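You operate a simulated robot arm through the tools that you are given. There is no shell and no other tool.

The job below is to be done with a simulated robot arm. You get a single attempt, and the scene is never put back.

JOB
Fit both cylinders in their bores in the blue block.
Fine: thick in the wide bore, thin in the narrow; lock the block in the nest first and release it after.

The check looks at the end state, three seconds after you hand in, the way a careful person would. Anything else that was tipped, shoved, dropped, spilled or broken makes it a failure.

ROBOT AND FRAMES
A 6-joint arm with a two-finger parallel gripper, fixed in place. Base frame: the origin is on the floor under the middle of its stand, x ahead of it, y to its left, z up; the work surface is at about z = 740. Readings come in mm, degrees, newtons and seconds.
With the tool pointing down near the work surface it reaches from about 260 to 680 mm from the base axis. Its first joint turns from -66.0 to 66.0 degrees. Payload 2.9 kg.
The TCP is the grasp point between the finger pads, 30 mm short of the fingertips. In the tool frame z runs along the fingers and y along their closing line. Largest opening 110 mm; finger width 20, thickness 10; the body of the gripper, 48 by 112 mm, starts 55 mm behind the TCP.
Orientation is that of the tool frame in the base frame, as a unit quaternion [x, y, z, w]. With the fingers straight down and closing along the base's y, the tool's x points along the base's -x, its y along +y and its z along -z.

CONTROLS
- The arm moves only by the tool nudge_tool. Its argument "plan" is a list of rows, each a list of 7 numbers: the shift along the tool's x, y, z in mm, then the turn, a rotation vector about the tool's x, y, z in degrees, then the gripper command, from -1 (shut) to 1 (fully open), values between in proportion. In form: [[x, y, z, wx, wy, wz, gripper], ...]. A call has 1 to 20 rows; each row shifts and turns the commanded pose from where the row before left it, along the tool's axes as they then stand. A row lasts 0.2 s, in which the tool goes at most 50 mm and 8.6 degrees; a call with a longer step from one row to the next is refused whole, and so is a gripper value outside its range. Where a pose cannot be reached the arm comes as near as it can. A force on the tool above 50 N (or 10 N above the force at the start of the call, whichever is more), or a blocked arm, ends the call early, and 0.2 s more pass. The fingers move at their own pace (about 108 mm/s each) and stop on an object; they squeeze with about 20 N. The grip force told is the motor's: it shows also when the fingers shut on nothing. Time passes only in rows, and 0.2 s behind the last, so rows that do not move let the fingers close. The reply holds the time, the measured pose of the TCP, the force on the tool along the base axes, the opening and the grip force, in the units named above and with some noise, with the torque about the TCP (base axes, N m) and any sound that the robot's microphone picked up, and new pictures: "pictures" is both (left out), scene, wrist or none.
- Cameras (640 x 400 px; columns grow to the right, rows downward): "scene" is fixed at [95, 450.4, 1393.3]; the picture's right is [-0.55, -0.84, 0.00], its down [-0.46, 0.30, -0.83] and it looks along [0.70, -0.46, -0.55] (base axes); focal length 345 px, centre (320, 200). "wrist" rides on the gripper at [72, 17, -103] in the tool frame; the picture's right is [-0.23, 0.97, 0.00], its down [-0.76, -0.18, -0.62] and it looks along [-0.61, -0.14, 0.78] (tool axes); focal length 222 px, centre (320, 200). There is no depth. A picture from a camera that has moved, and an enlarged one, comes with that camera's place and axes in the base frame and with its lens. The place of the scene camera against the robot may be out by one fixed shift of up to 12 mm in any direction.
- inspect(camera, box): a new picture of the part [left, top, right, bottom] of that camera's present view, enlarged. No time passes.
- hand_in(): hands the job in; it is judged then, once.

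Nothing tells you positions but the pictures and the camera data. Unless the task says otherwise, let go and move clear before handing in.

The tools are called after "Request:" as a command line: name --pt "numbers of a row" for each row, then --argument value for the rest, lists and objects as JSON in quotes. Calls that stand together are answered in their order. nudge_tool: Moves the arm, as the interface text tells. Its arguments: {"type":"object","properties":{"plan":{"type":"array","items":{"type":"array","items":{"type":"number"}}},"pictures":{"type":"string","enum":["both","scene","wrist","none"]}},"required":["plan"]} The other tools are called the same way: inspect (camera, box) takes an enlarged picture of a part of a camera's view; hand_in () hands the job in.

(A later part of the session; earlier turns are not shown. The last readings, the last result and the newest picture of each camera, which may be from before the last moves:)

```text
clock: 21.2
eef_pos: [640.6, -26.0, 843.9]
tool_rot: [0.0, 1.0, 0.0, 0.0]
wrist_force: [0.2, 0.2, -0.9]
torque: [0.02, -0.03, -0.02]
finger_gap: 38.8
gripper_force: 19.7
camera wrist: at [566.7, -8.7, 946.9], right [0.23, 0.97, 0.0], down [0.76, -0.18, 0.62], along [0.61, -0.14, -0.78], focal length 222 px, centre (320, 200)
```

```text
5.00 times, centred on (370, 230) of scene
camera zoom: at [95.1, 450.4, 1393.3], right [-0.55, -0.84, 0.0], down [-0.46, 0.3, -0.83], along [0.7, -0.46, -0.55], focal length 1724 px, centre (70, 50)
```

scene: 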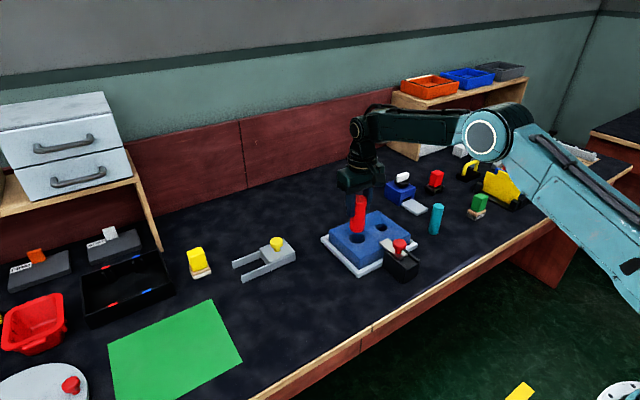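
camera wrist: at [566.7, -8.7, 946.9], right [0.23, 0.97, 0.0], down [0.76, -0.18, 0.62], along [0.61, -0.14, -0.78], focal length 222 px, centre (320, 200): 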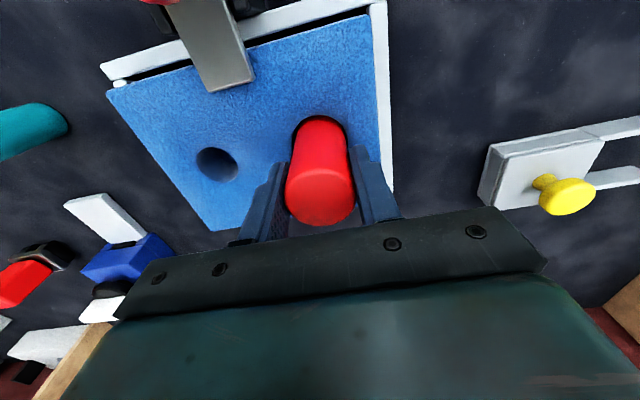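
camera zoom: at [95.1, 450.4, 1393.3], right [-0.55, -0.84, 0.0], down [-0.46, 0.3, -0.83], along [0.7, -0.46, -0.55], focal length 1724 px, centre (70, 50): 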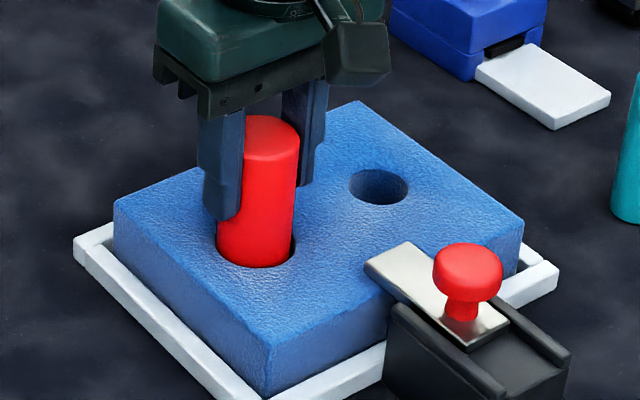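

Request:
nudge_tool --pt "0 0 3 0 0 0 -1" --pt "0 0 3 0 0 0 -1" --pt "0 0 3 0 0 0 -1" --pt "0 0 0 0 0 0 -1" --pictures "wrist"

Request:
inspect --camera "scene" --box '[320, 190, 420, 270]'

```text
clock: 22.2
eef_pos: [639.6, -25.2, 833.7]
tool_rot: [0.001, 1.0, 0.0, 0.0]
wrist_force: [-0.1, 0.1, -1.2]
torque: [0.03, -0.03, -0.04]
finger_gap: 38.8
gripper_force: 19.8
camera wrist: at [566.4, -8.1, 937.4], right [0.23, 0.97, 0.0], down [0.76, -0.18, 0.62], along [0.61, -0.14, -0.78], focal length 222 px, centre (320, 200)
```

wrist: 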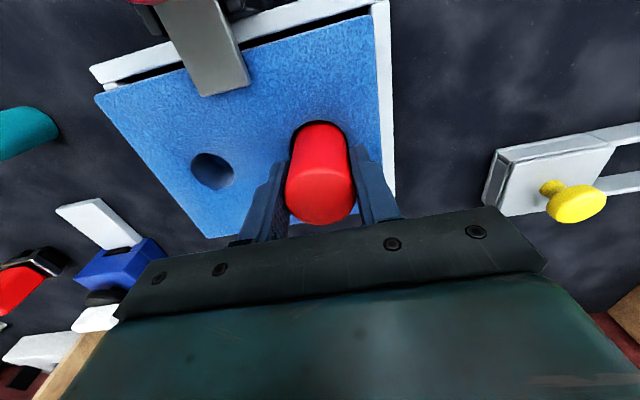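

```text
5.00 times, centred on (370, 230) of scene
camera zoom: at [95.1, 450.4, 1393.3], right [-0.55, -0.84, 0.0], down [-0.46, 0.3, -0.83], along [0.7, -0.46, -0.55], focal length 1724 px, centre (70, 50)
```

zoom: 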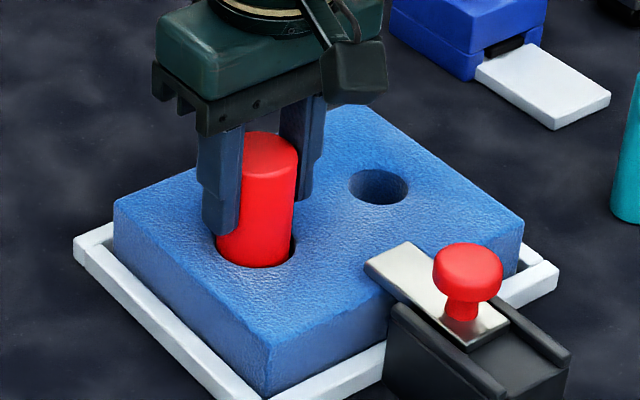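

Request:
nudge_tool --pt "0 0 2 0 0 0 -1" --pt "0 0 2 0 0 0 -1" --pt "0 0 2 0 0 0 -1" --pt "0 0 0 0 0 0 -1" --pictures "none"

```text
clock: 23.2
eef_pos: [641.1, -26.9, 829.7]
tool_rot: [-0.001, 1.0, 0.001, 0.002]
wrist_force: [2.2, 2.4, 15.0]
torque: [0.11, -0.15, -0.13]
finger_gap: 39.1
gripper_force: 20.5
```

Request:
inspect --camera "scene" --box '[320, 190, 420, 270]'

Request:
inspect --camera "wrist" --box '[220, 60, 420, 240]'

```text
5.00 times, centred on (370, 230) of scene
camera zoom: at [94.8, 450.5, 1393.3], right [-0.55, -0.84, 0.0], down [-0.46, 0.3, -0.83], along [0.7, -0.46, -0.55], focal length 1724 px, centre (70, 50)
```

zoom: 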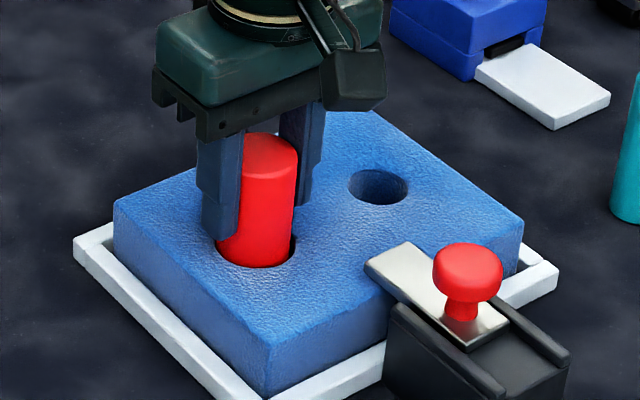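

```text
2.22 times, centred on (320, 150) of wrist
camera zoom: at [567.0, -9.0, 932.5], right [0.23, 0.97, 0.0], down [0.76, -0.18, 0.63], along [0.61, -0.14, -0.78], focal length 494 px, centre (320, 311)
```

zoom: 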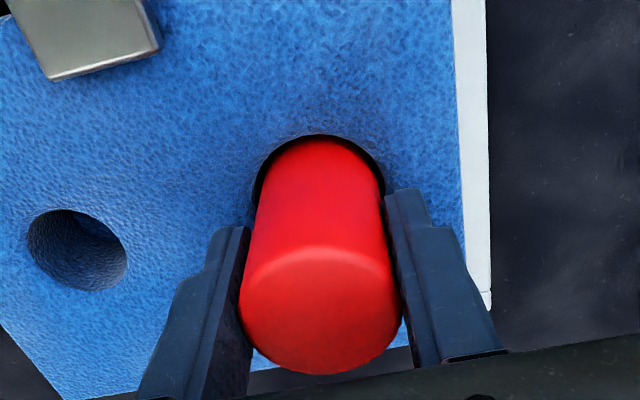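

Request:
nudge_tool --pt "0 0 1.5 0 0 0 -1" --pt "0 0 0 0 0 0 -1" --pictures "none"

```text
clock: 23.8
eef_pos: [640.7, -26.6, 827.5]
tool_rot: [0.001, 1.0, 0.0, 0.001]
wrist_force: [1.6, 1.1, 15.3]
torque: [0.11, -0.06, -0.1]
finger_gap: 38.8
gripper_force: 20.2
```

Request:
inspect --camera "scene" --box '[320, 190, 420, 270]'

Request:
inspect --camera "wrist" --box '[220, 60, 420, 240]'

```text
5.00 times, centred on (370, 230) of scene
camera zoom: at [94.8, 450.5, 1393.3], right [-0.55, -0.84, 0.0], down [-0.46, 0.3, -0.83], along [0.7, -0.46, -0.55], focal length 1724 px, centre (70, 50)
```

zoom: 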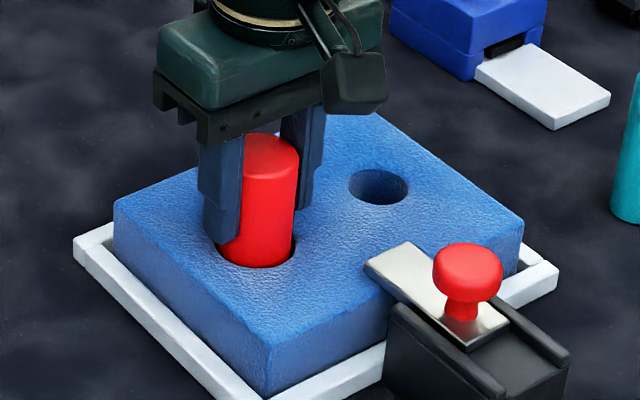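

```text
2.22 times, centred on (320, 150) of wrist
camera zoom: at [566.6, -9.2, 930.7], right [0.23, 0.97, 0.0], down [0.76, -0.18, 0.62], along [0.61, -0.14, -0.78], focal length 494 px, centre (320, 311)
```

zoom: 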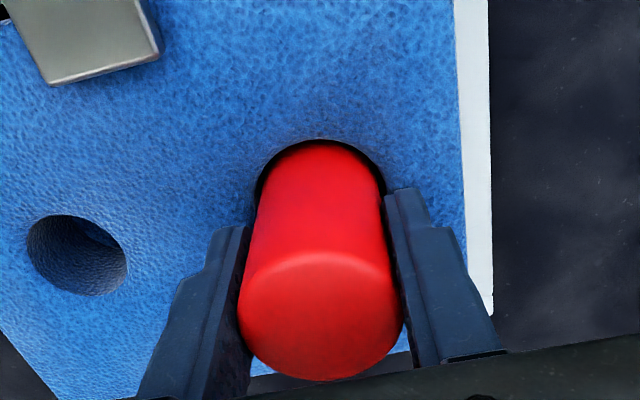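

The cylinder has bottomed out: its top no longer moves in the scene view while the fingers slip slightly at 15 N. I'll relieve the pressure, open, and rise.

Request:
nudge_tool --pt "0 0 -2 0 0 0 -1" --pt "0 0 0 0 0 0 0.4" --pt "0 0 0 0 0 0 0.4" --pt "0 0 0 0 0 0 0.4" --pictures "wrist"

Request:
inspect --camera "scene" --box '[320, 190, 420, 270]'

```text
clock: 24.8
eef_pos: [639.7, -26.4, 828.2]
tool_rot: [-0.001, 1.0, 0.0, 0.0]
wrist_force: [0.1, 0.3, 0.6]
torque: [0.02, -0.03, 0.0]
finger_gap: 76.8
gripper_force: 0.1
camera wrist: at [566.5, -8.9, 932.3], right [0.23, 0.97, 0.0], down [0.76, -0.18, 0.62], along [0.61, -0.14, -0.78], focal length 222 px, centre (320, 200)
```

wrist: 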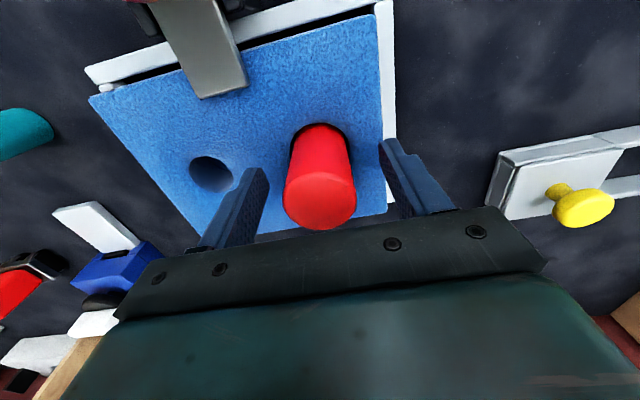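

```text
5.00 times, centred on (370, 230) of scene
camera zoom: at [95.0, 450.4, 1393.3], right [-0.55, -0.84, 0.0], down [-0.46, 0.3, -0.83], along [0.7, -0.46, -0.55], focal length 1724 px, centre (70, 50)
```

zoom: 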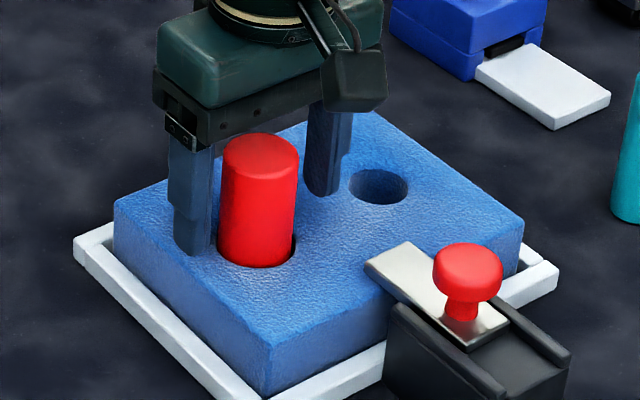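

The red cylinder stands in the wide bore. I'll rise straight up and go over to the teal one near (581, -276).

Request:
nudge_tool --pt "0 0 -30 0 0 0 0.4" --pt "0 0 -40 0 0 0 1" --pt "0 0 -40 0 0 0 1" --pt "0 0 -20 0 0 0 1" --pt "9 -40 0 0 0 0 1" --pt "10 -41 0 0 0 0 1" --pt "10 -41 0 0 0 0 1" --pt "10 -41 0 0 0 0 1" --pt "10 -41 0 0 0 0 1" --pt "10 -41 0 0 0 0 1" --pt "0 0 0 0 0 0 1" --pt "0 0 0 0 0 0 1" --pictures "both"

Request:
inspect --camera "wrist" --box '[240, 60, 440, 200]'

Request:
inspect --camera "scene" --box '[320, 180, 460, 290]'

```text
clock: 27.4
eef_pos: [580.2, -271.7, 957.7]
tool_rot: [0.001, 1.0, -0.001, 0.0]
wrist_force: [-0.1, -0.7, -0.1]
torque: [-0.01, -0.01, 0.03]
finger_gap: 110.0
gripper_force: 0.1
camera wrist: at [507.4, -254.4, 1061.3], right [0.23, 0.97, 0.0], down [0.76, -0.18, 0.62], along [0.61, -0.14, -0.78], focal length 222 px, centre (320, 200)
```

scene: 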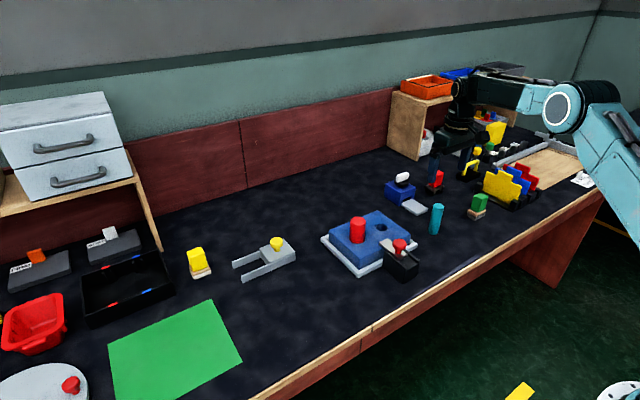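
wrist: 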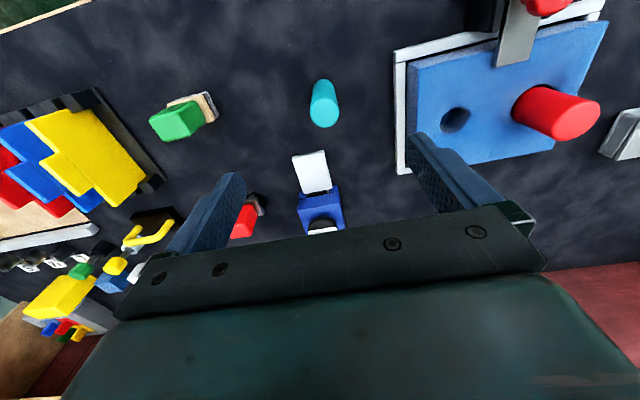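

```text
2.86 times, centred on (340, 130) of wrist
camera zoom: at [507.4, -254.4, 1061.3], right [0.23, 0.97, 0.0], down [0.76, -0.18, 0.62], along [0.61, -0.14, -0.78], focal length 635 px, centre (263, 400)
```

zoom: 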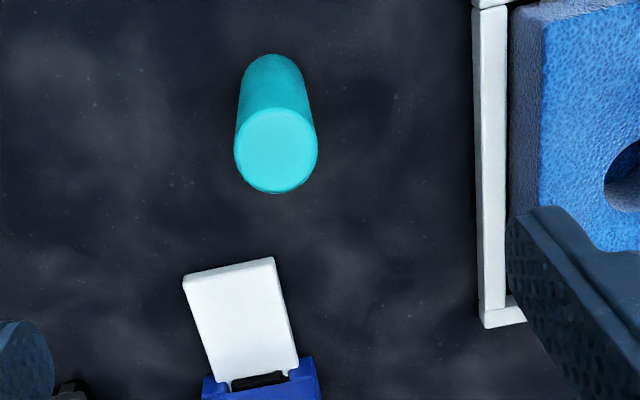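

```text
3.64 times, centred on (390, 235) of scene
camera zoom: at [95.1, 450.4, 1393.3], right [-0.55, -0.84, 0.0], down [-0.46, 0.3, -0.83], along [0.7, -0.46, -0.55], focal length 1254 px, centre (66, 73)
```

zoom: 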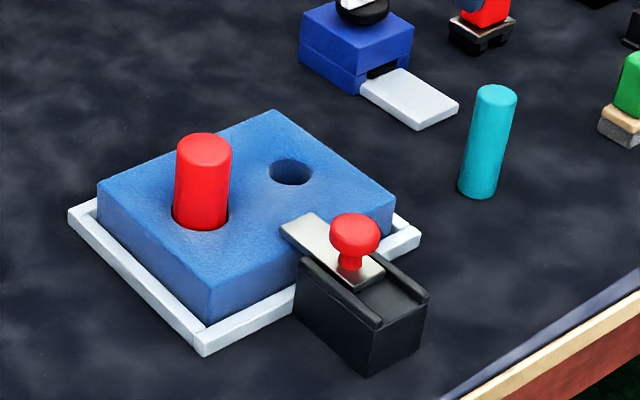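

The teal cylinder stands at about (577, -267) with its top at z about 832. I'll centre on it and descend to the same grip height.

Request:
nudge_tool --pt "2 4.5 25 0 0 0 0.5" --pt "0 0 35 0 0 0 0.5" --pt "0 0 0 0 0 0 0.5" --pt "0 0 0 0 0 0 0.5" --pictures "wrist"

Request:
inspect --camera "wrist" --box '[220, 60, 420, 220]'

```text
clock: 28.4
eef_pos: [578.0, -267.1, 898.4]
tool_rot: [0.001, 1.0, 0.0, 0.0]
wrist_force: [0.2, -0.3, 0.8]
torque: [0.04, 0.01, 0.04]
finger_gap: 82.4
gripper_force: 0.1
camera wrist: at [505.3, -250.0, 1001.8], right [0.23, 0.97, 0.0], down [0.76, -0.18, 0.62], along [0.61, -0.14, -0.78], focal length 222 px, centre (320, 200)
```

wrist: 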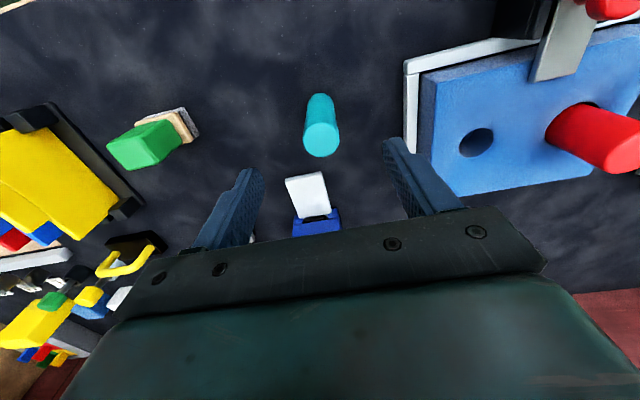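

```text
2.50 times, centred on (320, 140) of wrist
camera zoom: at [505.3, -250.0, 1001.8], right [0.23, 0.97, 0.0], down [0.76, -0.18, 0.62], along [0.61, -0.14, -0.78], focal length 555 px, centre (320, 350)
```

zoom: 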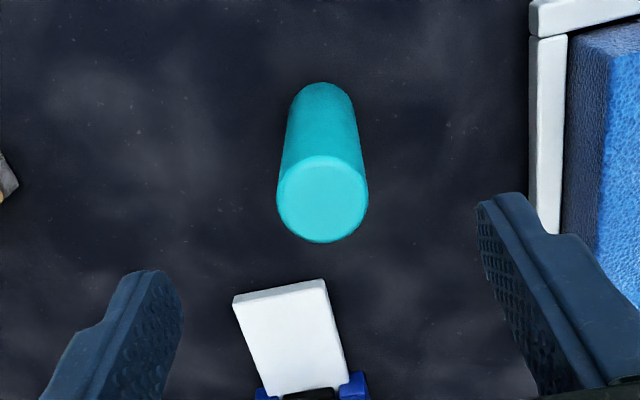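

Request:
nudge_tool --pt "0.5 0.5 30 0 0 0 0.5" --pt "0 0 30 0 0 0 0.5" --pt "0 0 20 0 0 0 0.5" --pt "0 0 0 0 0 0 0.5" --pt "0 0 0 0 0 0 0.5" --pictures "wrist"

Request:
inspect --camera "scene" --box '[390, 170, 490, 260]'

```text
clock: 29.6
eef_pos: [580.0, -266.5, 818.5]
tool_rot: [0.0, 1.0, 0.0, 0.0]
wrist_force: [0.5, -0.4, 0.4]
torque: [0.0, 0.02, 0.01]
finger_gap: 82.8
gripper_force: 0.1
camera wrist: at [506.6, -249.5, 921.9], right [0.23, 0.97, 0.0], down [0.76, -0.18, 0.62], along [0.61, -0.14, -0.78], focal length 222 px, centre (320, 200)
```

wrist: 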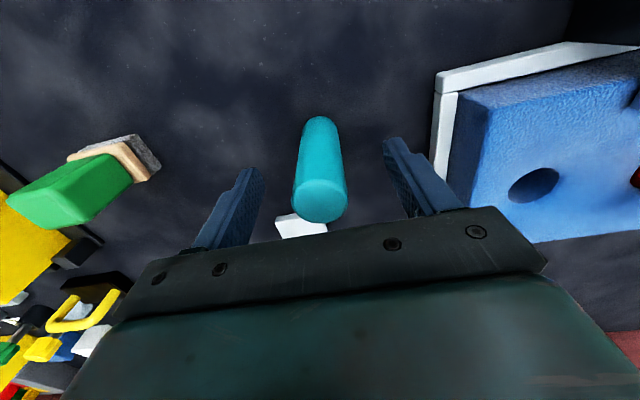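

```text
4.44 times, centred on (440, 215) of scene
camera zoom: at [95.0, 450.4, 1393.3], right [-0.55, -0.84, 0.0], down [-0.46, 0.3, -0.83], along [0.7, -0.46, -0.55], focal length 1532 px, centre (-213, 133)
```

zoom: 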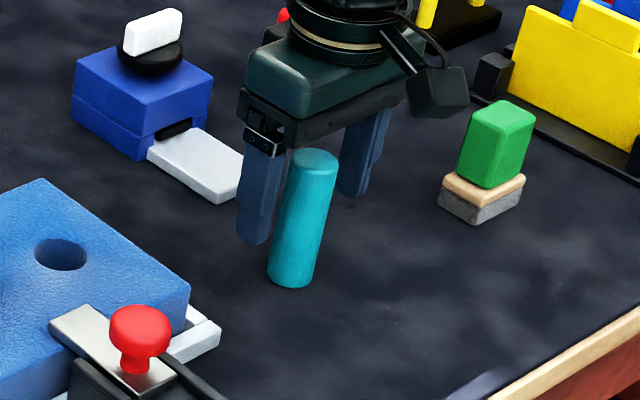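

Request:
nudge_tool --pt "1.2 0 0 0 0 0 0.5" --pt "0 0 0 0 0 0 -1" --pt "0 0 0 0 0 0 -1" --pt "0 0 0 0 0 0 -1" --pt "0 0 0 0 0 0 -1" --pictures "wrist"

```text
clock: 30.8
eef_pos: [579.2, -265.6, 818.5]
tool_rot: [0.0, 1.0, 0.0, 0.0]
wrist_force: [0.3, -0.9, 1.1]
torque: [-0.03, 0.01, 0.0]
finger_gap: 29.1
gripper_force: 20.0
camera wrist: at [504.7, -249.3, 921.9], right [0.23, 0.97, 0.0], down [0.76, -0.18, 0.62], along [0.61, -0.14, -0.78], focal length 222 px, centre (320, 200)
```

wrist: 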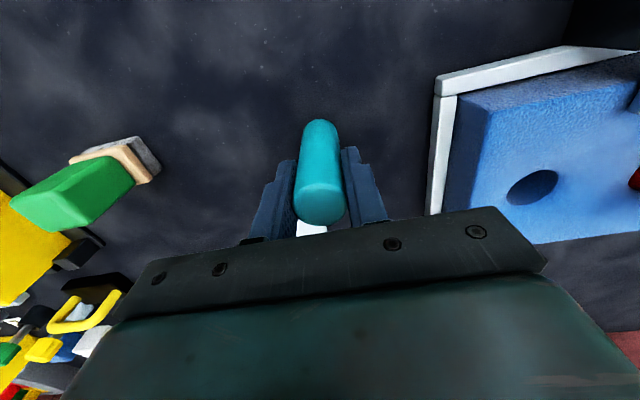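

The teal cylinder is gripped, with a 29.1 mm gap. I'll lift it.

Request:
nudge_tool --pt "0 0 -10 0 0 0 -1" --pt "0 0 -20 0 0 0 -1" --pt "0 0 -25 0 0 0 -1" --pt "0 0 -25 0 0 0 -1" --pt "0 0 0 0 0 0 -1" --pt "0 0 0 0 0 0 -1" --pictures "wrist"

Request:
inspect --camera "scene" --box '[320, 180, 460, 290]'

Request:
inspect --camera "wrist" --box '[220, 80, 420, 240]'

```text
clock: 32.2
eef_pos: [577.6, -267.1, 898.8]
tool_rot: [0.001, 1.0, 0.001, 0.0]
wrist_force: [0.7, 0.2, -0.9]
torque: [-0.01, 0.0, -0.01]
finger_gap: 29.0
gripper_force: 19.8
camera wrist: at [503.8, -249.9, 1002.1], right [0.23, 0.97, 0.0], down [0.76, -0.18, 0.62], along [0.61, -0.14, -0.78], focal length 222 px, centre (320, 200)
```

wrist: 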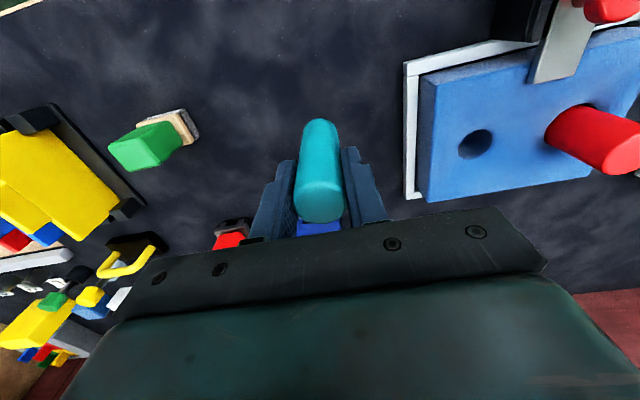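

```text
3.64 times, centred on (390, 235) of scene
camera zoom: at [95.1, 450.4, 1393.3], right [-0.55, -0.84, 0.0], down [-0.46, 0.3, -0.83], along [0.7, -0.46, -0.55], focal length 1254 px, centre (66, 73)
```

zoom: 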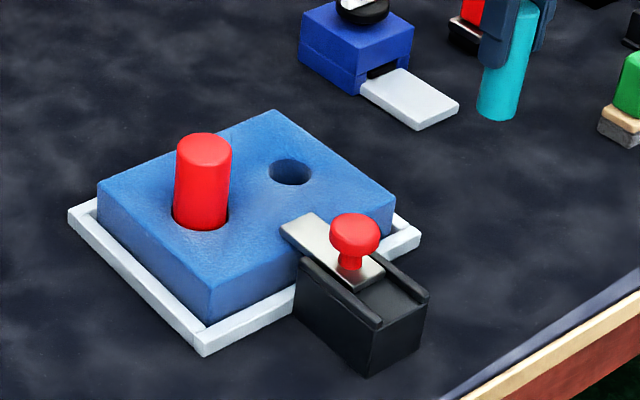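

```text
2.50 times, centred on (320, 160) of wrist
camera zoom: at [503.8, -249.9, 1002.1], right [0.23, 0.97, 0.0], down [0.76, -0.18, 0.62], along [0.61, -0.14, -0.78], focal length 555 px, centre (320, 300)
```

zoom: 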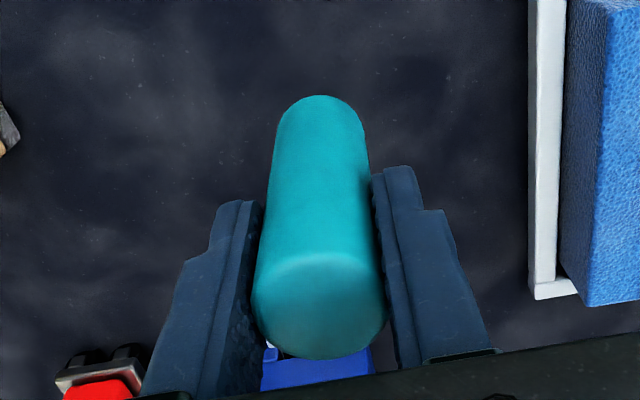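

The teal cylinder hangs vertically. I'll carry it above the narrow bore at about (639.2, -114.6).

Request:
nudge_tool --pt "-12 30 0 0 0 0 -1" --pt "-13 31 0 0 0 0 -1" --pt "-13 31 0 0 0 0 -1" --pt "-13 31 0 0 0 0 -1" --pt "-11.9 29.1 0 0 0 0 -1" --pt "0 0 0 0 0 0 -1" --pt "0 0 0 0 0 0 -1" --pictures "both"

Request:
inspect --camera "scene" --box '[320, 180, 430, 270]'

Request:
inspect --camera "wrist" --box '[220, 60, 420, 240]'

```text
clock: 33.8
eef_pos: [639.6, -112.8, 897.4]
tool_rot: [0.0, 1.0, 0.0, 0.001]
wrist_force: [0.3, 0.1, -0.3]
torque: [0.0, 0.01, 0.0]
finger_gap: 28.7
gripper_force: 19.6
camera wrist: at [565.7, -95.5, 1000.8], right [0.23, 0.97, 0.0], down [0.76, -0.18, 0.62], along [0.61, -0.14, -0.78], focal length 222 px, centre (320, 200)
```

scene: 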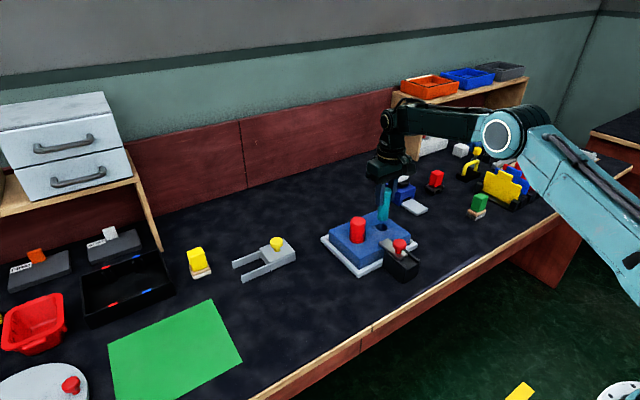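
wrist: 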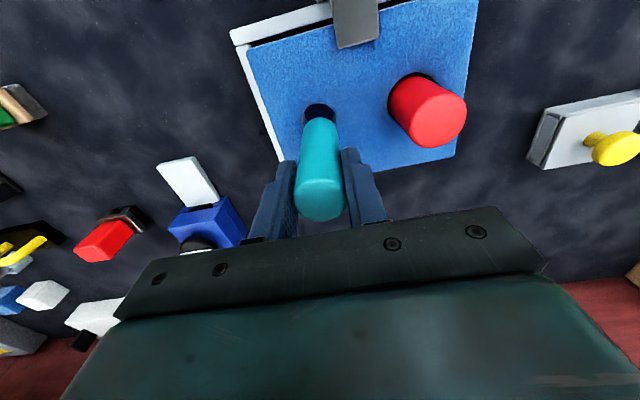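

```text
4.44 times, centred on (375, 225) of scene
camera zoom: at [95.0, 450.4, 1393.3], right [-0.55, -0.84, 0.0], down [-0.46, 0.3, -0.83], along [0.7, -0.46, -0.55], focal length 1532 px, centre (76, 89)
```

zoom: 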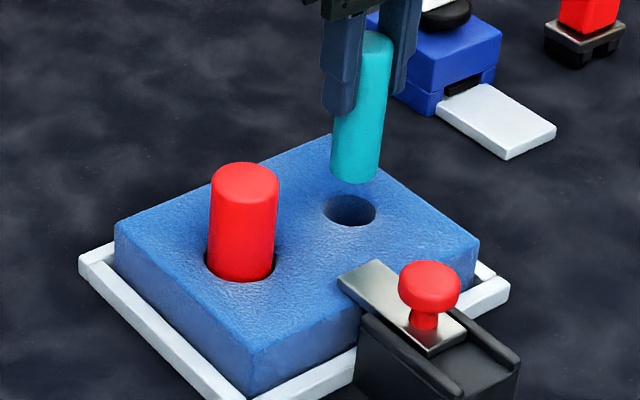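

```text
2.22 times, centred on (320, 150) of wrist
camera zoom: at [565.7, -95.5, 1000.8], right [0.23, 0.97, 0.0], down [0.76, -0.18, 0.62], along [0.61, -0.14, -0.78], focal length 494 px, centre (320, 311)
```

zoom: 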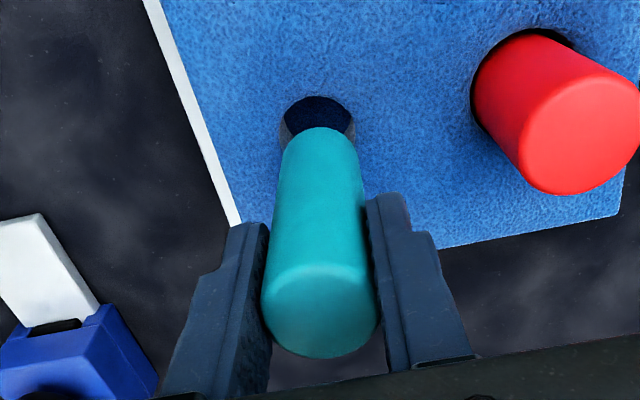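

Request:
nudge_tool --pt "-1.3 -1.8 8 0 0 0 -1" --pt "0 0 10 0 0 0 -1" --pt "0 0 10 0 0 0 -1" --pt "0 0 0 0 0 0 -1" --pt "0 0 0 0 0 0 -1" --pictures "wrist"

Request:
inspect --camera "scene" --box '[340, 190, 420, 260]'

Request:
inspect --camera "wrist" --box '[260, 80, 380, 180]'

```text
clock: 35.0
eef_pos: [640.7, -115.9, 870.7]
tool_rot: [0.001, 1.0, 0.0, -0.001]
wrist_force: [-0.9, 0.4, 0.3]
torque: [-0.01, 0.0, -0.04]
finger_gap: 28.6
gripper_force: 20.1
camera wrist: at [567.0, -98.1, 973.7], right [0.23, 0.97, 0.0], down [0.76, -0.18, 0.62], along [0.61, -0.14, -0.78], focal length 222 px, centre (320, 200)
```

wrist: 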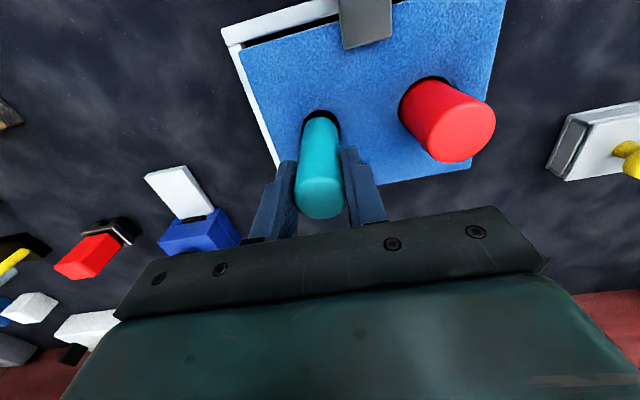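

```text
5.71 times, centred on (380, 225) of scene
camera zoom: at [95.1, 450.4, 1393.3], right [-0.55, -0.84, 0.0], down [-0.46, 0.3, -0.83], along [0.7, -0.46, -0.55], focal length 1970 px, centre (-23, 57)
```

zoom: 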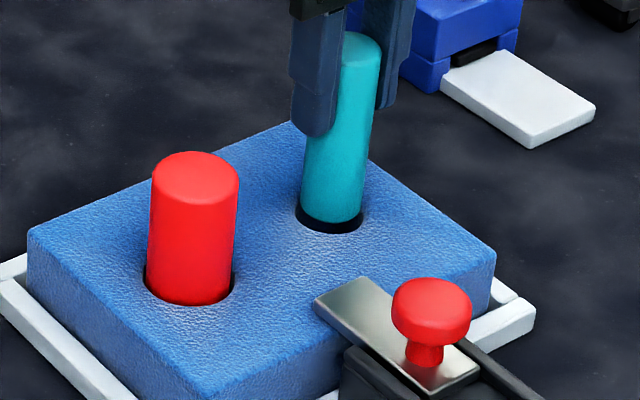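

```text
4.00 times, centred on (320, 130) of wrist
camera zoom: at [567.0, -98.1, 973.7], right [0.23, 0.97, 0.0], down [0.76, -0.18, 0.62], along [0.61, -0.14, -0.78], focal length 888 px, centre (320, 480)
```

zoom: 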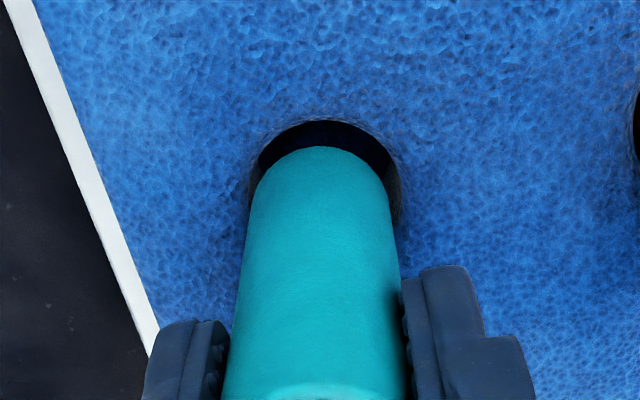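

The teal tip is just above the narrow bore and about 1 mm off in y. I'll correct that and lower in small steps.

Request:
nudge_tool --pt "-0.2 1.0 2 0 0 0 -1" --pt "0 0 2 0 0 0 -1" --pt "0 0 2 0 0 0 -1" --pt "0 0 2 0 0 0 -1" --pt "0 0 2 0 0 0 -1" --pt "0 0 0 0 0 0 -1" --pictures "wrist"

Request:
inspect --camera "scene" --box '[340, 190, 420, 260]'

Request:
inspect --camera "wrist" --box '[260, 80, 380, 180]'

```text
clock: 36.4
eef_pos: [643.1, -114.9, 861.1]
tool_rot: [0.0, 1.0, 0.0, 0.0]
wrist_force: [-0.9, -0.2, -0.2]
torque: [-0.02, -0.02, -0.02]
finger_gap: 28.8
gripper_force: 19.8
camera wrist: at [568.3, -97.3, 963.9], right [0.23, 0.97, 0.0], down [0.76, -0.18, 0.62], along [0.61, -0.14, -0.78], focal length 222 px, centre (320, 200)
```

wrist: 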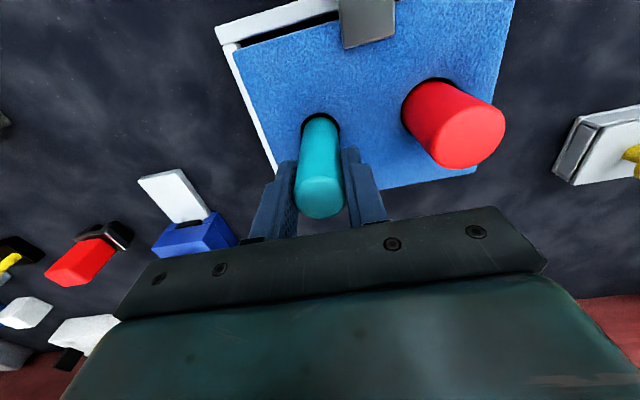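

```text
5.71 times, centred on (380, 225) of scene
camera zoom: at [95.1, 450.4, 1393.3], right [-0.55, -0.84, 0.0], down [-0.46, 0.3, -0.83], along [0.7, -0.46, -0.55], focal length 1970 px, centre (-23, 57)
```

zoom: 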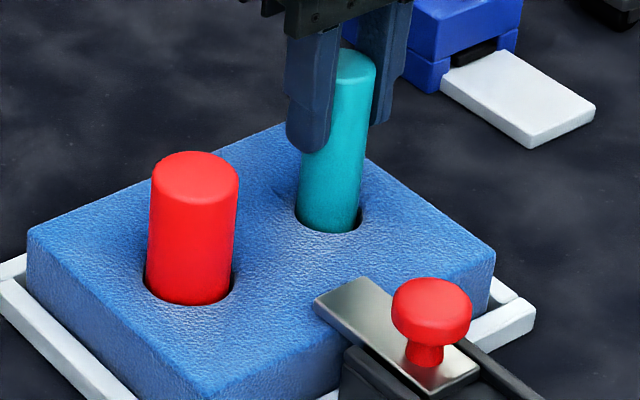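

```text
4.00 times, centred on (320, 130) of wrist
camera zoom: at [568.3, -97.3, 963.9], right [0.23, 0.97, 0.0], down [0.76, -0.18, 0.62], along [0.61, -0.14, -0.78], focal length 888 px, centre (320, 480)
```

zoom: 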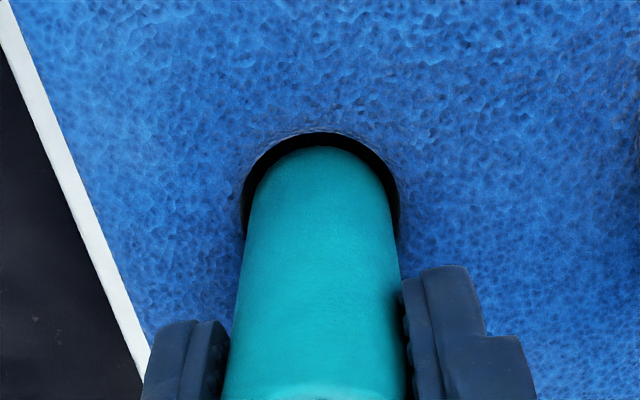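

Request:
nudge_tool --pt "0 0 3 0 0 0 -1" --pt "0 0 3 0 0 0 -1" --pt "0 0 3 0 0 0 -1" --pt "0 0 3 0 0 0 -1" --pt "0 0 0 0 0 0 -1" --pictures "wrist"

Request:
inspect --camera "scene" --box '[340, 190, 420, 260]'

Request:
inspect --camera "wrist" --box '[260, 80, 380, 180]'

```text
clock: 37.6
eef_pos: [641.6, -115.6, 849.8]
tool_rot: [0.0, 1.0, 0.0, 0.001]
wrist_force: [0.8, 0.1, -0.2]
torque: [-0.02, 0.0, 0.01]
finger_gap: 28.5
gripper_force: 20.0
camera wrist: at [568.4, -97.6, 952.0], right [0.23, 0.97, 0.0], down [0.76, -0.18, 0.62], along [0.61, -0.14, -0.78], focal length 222 px, centre (320, 200)
```

wrist: 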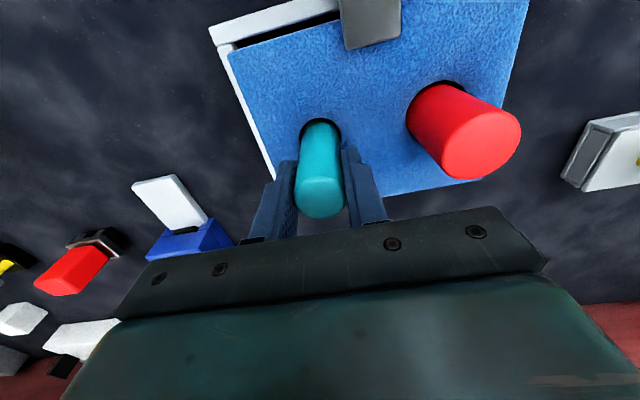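

```text
5.71 times, centred on (380, 225) of scene
camera zoom: at [95.1, 450.4, 1393.3], right [-0.55, -0.84, 0.0], down [-0.46, 0.3, -0.83], along [0.7, -0.46, -0.55], focal length 1970 px, centre (-23, 57)
```

zoom: 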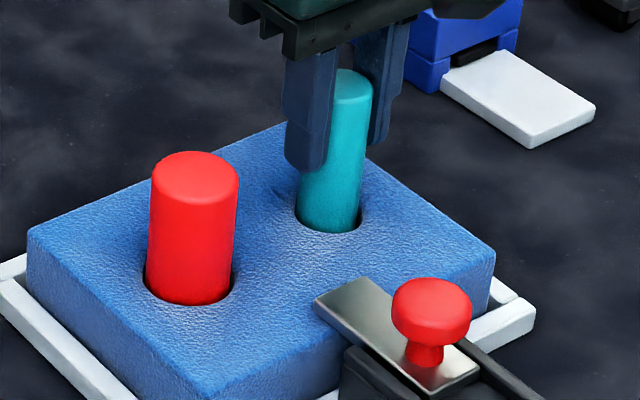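

```text
4.00 times, centred on (320, 130) of wrist
camera zoom: at [568.4, -97.6, 952.0], right [0.23, 0.97, 0.0], down [0.76, -0.18, 0.62], along [0.61, -0.14, -0.78], focal length 888 px, centre (320, 480)
```

zoom: 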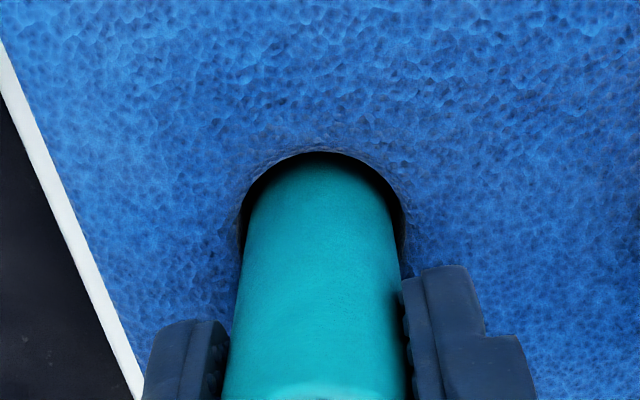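

Request:
nudge_tool --pt "0 0 3 0 0 0 -1" --pt "0 0 3 0 0 0 -1" --pt "0 0 3 0 0 0 -1" --pt "0 0 3 0 0 0 -1" --pt "0 0 3 0 0 0 -1" --pt "0 0 0 0 0 0 -1" --pictures "wrist"

Request:
inspect --camera "scene" --box '[340, 190, 420, 260]'

```text
clock: 39.0
eef_pos: [642.1, -114.5, 834.0]
tool_rot: [0.0, 1.0, 0.001, -0.001]
wrist_force: [0.1, -0.3, -0.6]
torque: [0.03, 0.07, 0.03]
finger_gap: 28.6
gripper_force: 20.1
camera wrist: at [568.7, -97.3, 937.3], right [0.23, 0.97, 0.0], down [0.76, -0.18, 0.62], along [0.61, -0.14, -0.78], focal length 222 px, centre (320, 200)
```

wrist: 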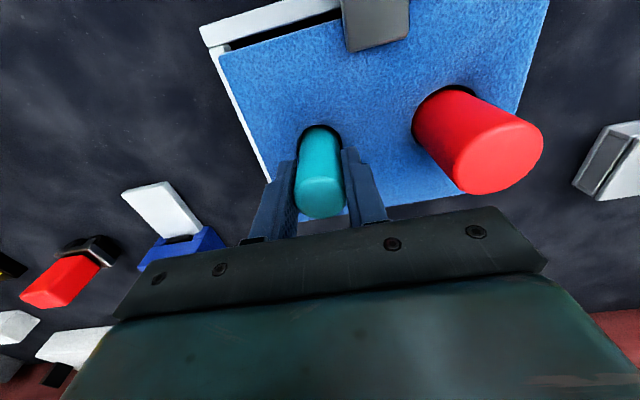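

```text
5.71 times, centred on (380, 225) of scene
camera zoom: at [95.0, 450.4, 1393.3], right [-0.55, -0.84, 0.0], down [-0.46, 0.3, -0.83], along [0.7, -0.46, -0.55], focal length 1970 px, centre (-23, 57)
```

zoom: 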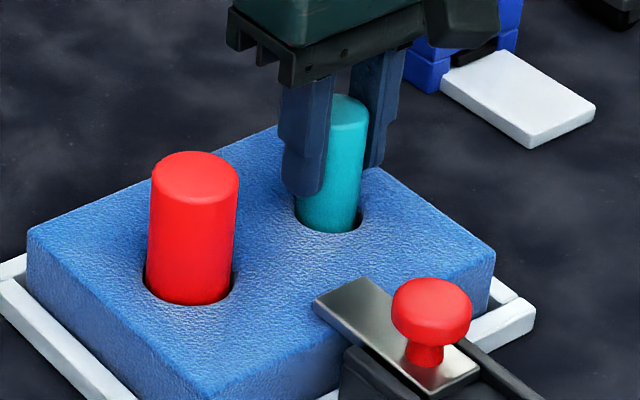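

Request:
nudge_tool --pt "0 0 2 0 0 0 -1" --pt "0 0 2 0 0 0 -1" --pt "0 0 1.5 0 0 0 -1" --pt "0 0 0 0 0 0 -1" --pictures "wrist"

Request:
inspect --camera "scene" --box '[340, 190, 420, 260]'

```text
clock: 40.0
eef_pos: [642.8, -114.0, 829.2]
tool_rot: [0.001, 1.0, -0.001, 0.003]
wrist_force: [1.3, 0.5, 15.6]
torque: [0.01, -0.1, 0.05]
finger_gap: 28.5
gripper_force: 19.3
camera wrist: at [569.2, -97.2, 933.2], right [0.23, 0.97, 0.0], down [0.76, -0.18, 0.63], along [0.61, -0.14, -0.78], focal length 222 px, centre (320, 200)
```

wrist: 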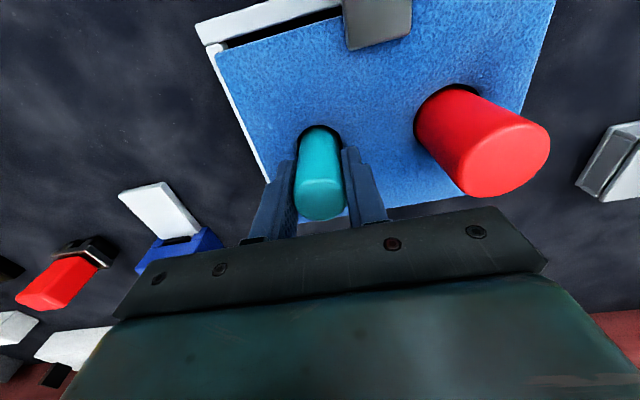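

```text
5.71 times, centred on (380, 225) of scene
camera zoom: at [94.7, 450.5, 1393.3], right [-0.55, -0.84, 0.0], down [-0.46, 0.3, -0.83], along [0.7, -0.46, -0.55], focal length 1970 px, centre (-23, 57)
```

zoom: 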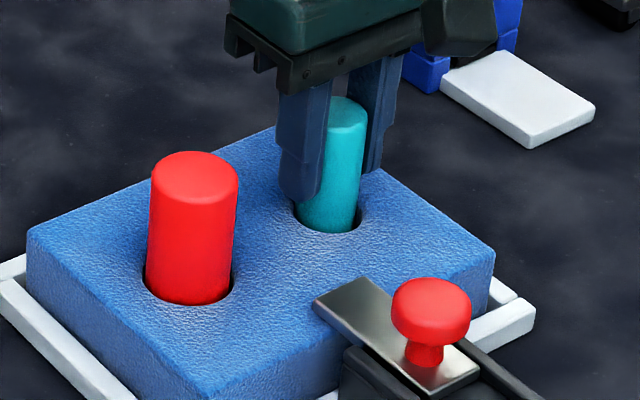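

The teal cylinder bottomed at the same depth as the red one, with 15.6 N upward. I'll relieve the pressure, open moderately to stay clear of the red cylinder, and rise straight up.

Request:
nudge_tool --pt "0 0 -2 0 0 0 -1" --pt "0 0 0 0 0 0 0.2" --pt "0 0 0 0 0 0 0.2" --pt "0 0 0 0 0 0 0.2" --pt "0 0 -15 0 0 0 0.2" --pt "0 0 -35 0 0 0 0.2" --pt "0 0 -40 0 0 0 0.2" --pt "0 0 -30 0 0 0 0.2" --pt "0 0 0 0 0 0 0.2" --pictures "both"

Request:
inspect --camera "scene" --box '[320, 190, 430, 290]'

```text
clock: 42.0
eef_pos: [641.3, -114.0, 951.5]
tool_rot: [0.0, 1.0, 0.0, 0.0]
wrist_force: [0.4, -0.5, -0.5]
torque: [0.0, 0.0, -0.02]
finger_gap: 66.1
gripper_force: 0.0
camera wrist: at [567.8, -96.4, 1054.7], right [0.23, 0.97, 0.0], down [0.76, -0.18, 0.62], along [0.61, -0.14, -0.78], focal length 222 px, centre (320, 200)
```

scene: 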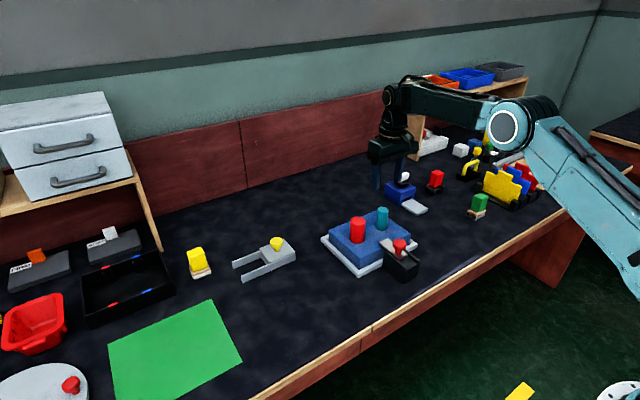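
wrist: 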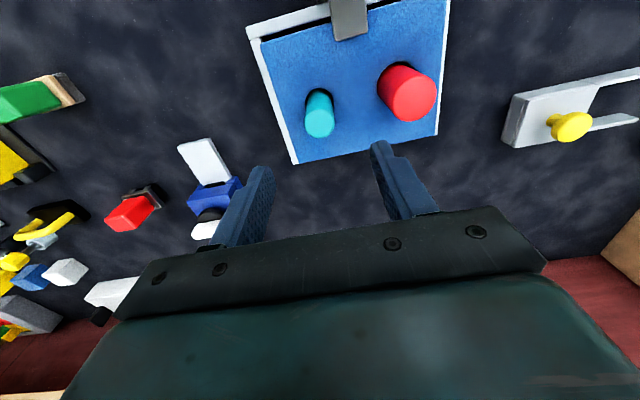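

```text
4.00 times, centred on (375, 240) of scene
camera zoom: at [95.0, 450.4, 1393.3], right [-0.55, -0.84, 0.0], down [-0.46, 0.3, -0.83], along [0.7, -0.46, -0.55], focal length 1379 px, centre (100, 40)
```

zoom: 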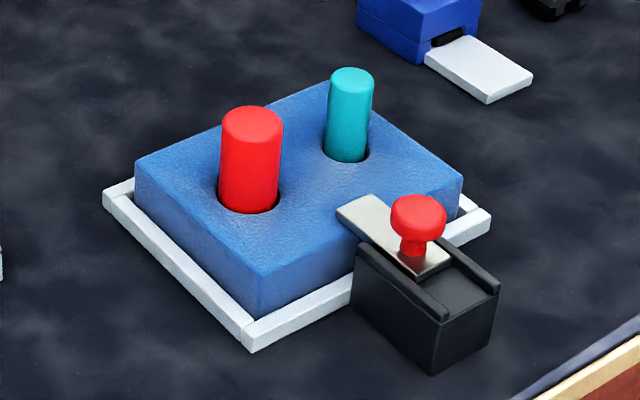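

Both cylinders are seated. Next I'll go back above the knob, now near (526, -70), to release the latch.

Request:
nudge_tool --pt "38 15 0 0 0 0 0.6" --pt "38 15 0 0 0 0 0.6" --pt "38.6 14 0 0 0 0 0.6" --pt "0 0 0 0 0 0 0.6" --pt "0 0 0 0 0 0 0.6" --pictures "both"

Request:
inspect --camera "wrist" --box '[220, 60, 420, 220]'

```text
clock: 43.2
eef_pos: [528.0, -69.8, 952.1]
tool_rot: [0.001, 1.0, -0.001, 0.0]
wrist_force: [-0.4, -0.4, 0.2]
torque: [0.0, -0.02, -0.03]
finger_gap: 88.0
gripper_force: 0.1
camera wrist: at [454.1, -52.6, 1056.2], right [0.23, 0.97, 0.0], down [0.76, -0.18, 0.62], along [0.61, -0.14, -0.78], focal length 222 px, centre (320, 200)
```

scene: 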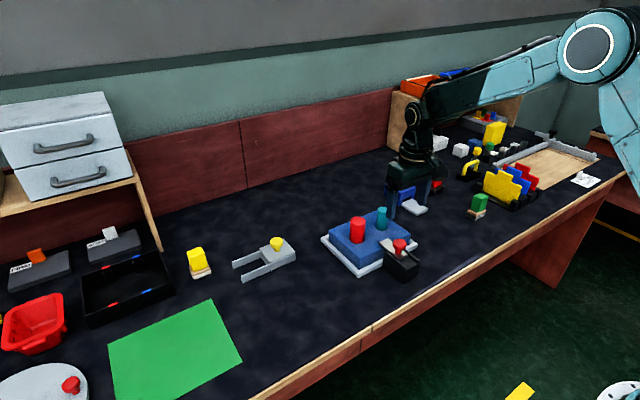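
wrist: 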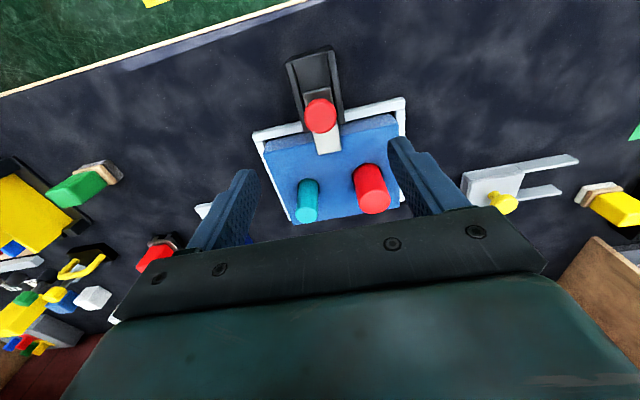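

```text
2.50 times, centred on (320, 140) of wrist
camera zoom: at [454.1, -52.6, 1056.2], right [0.23, 0.97, 0.0], down [0.76, -0.18, 0.62], along [0.61, -0.14, -0.78], focal length 555 px, centre (320, 350)
```

zoom: 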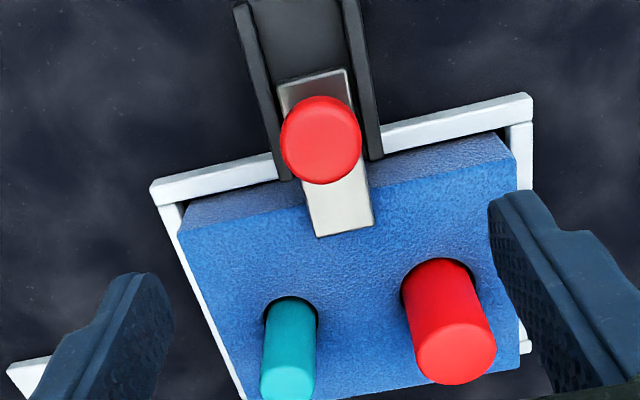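

I'm directly above the knob. I'll descend to the same height as before and grip it.

Request:
nudge_tool --pt "0 0 35 0 0 0 0.6" --pt "0 0 35 0 0 0 0.6" --pt "0 0 30 0 0 0 0.6" --pt "0 0 20 0 0 0 0.6" --pt "0 0 0 0 0 0 0.6" --pt "0 0 0 0 0 0 0.6" --pictures "wrist"

Request:
inspect --camera "scene" --box '[320, 190, 430, 290]'

```text
clock: 44.6
eef_pos: [527.1, -70.7, 830.6]
tool_rot: [0.0, 1.0, 0.0, 0.001]
wrist_force: [0.2, 1.3, 0.4]
torque: [-0.01, -0.01, 0.01]
finger_gap: 88.2
gripper_force: 0.0
camera wrist: at [453.5, -53.6, 933.5], right [0.23, 0.97, 0.0], down [0.76, -0.18, 0.62], along [0.61, -0.14, -0.78], focal length 222 px, centre (320, 200)
```

wrist: 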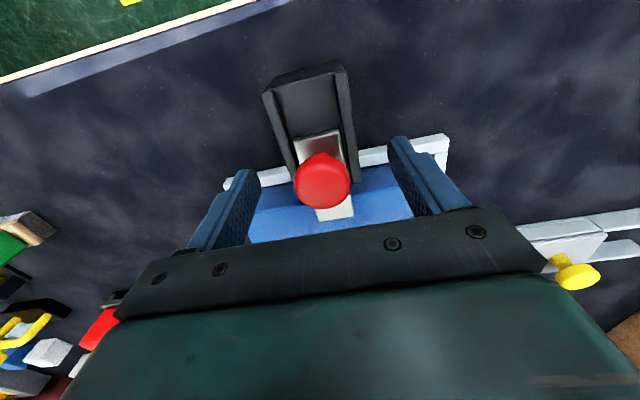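

```text
4.00 times, centred on (375, 240) of scene
camera zoom: at [95.0, 450.4, 1393.3], right [-0.55, -0.84, 0.0], down [-0.46, 0.3, -0.83], along [0.7, -0.46, -0.55], focal length 1379 px, centre (100, 40)
```

zoom: 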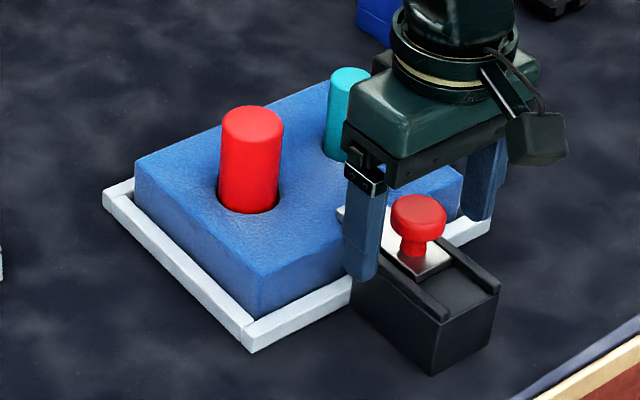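

Request:
nudge_tool --pt "0 0.7 0 0 0 0 0.6" --pt "0 0 0 0 0 0 -1" --pt "0 0 0 0 0 0 -1" --pt "0 0 0 0 0 0 -1" --pt "0 0 0 0 0 0 -1" --pictures "none"

```text
clock: 45.8
eef_pos: [527.2, -69.6, 830.8]
tool_rot: [0.0, 1.0, 0.0, 0.0]
wrist_force: [0.0, -1.4, -0.1]
torque: [-0.01, -0.03, 0.05]
finger_gap: 33.0
gripper_force: 44.7
```

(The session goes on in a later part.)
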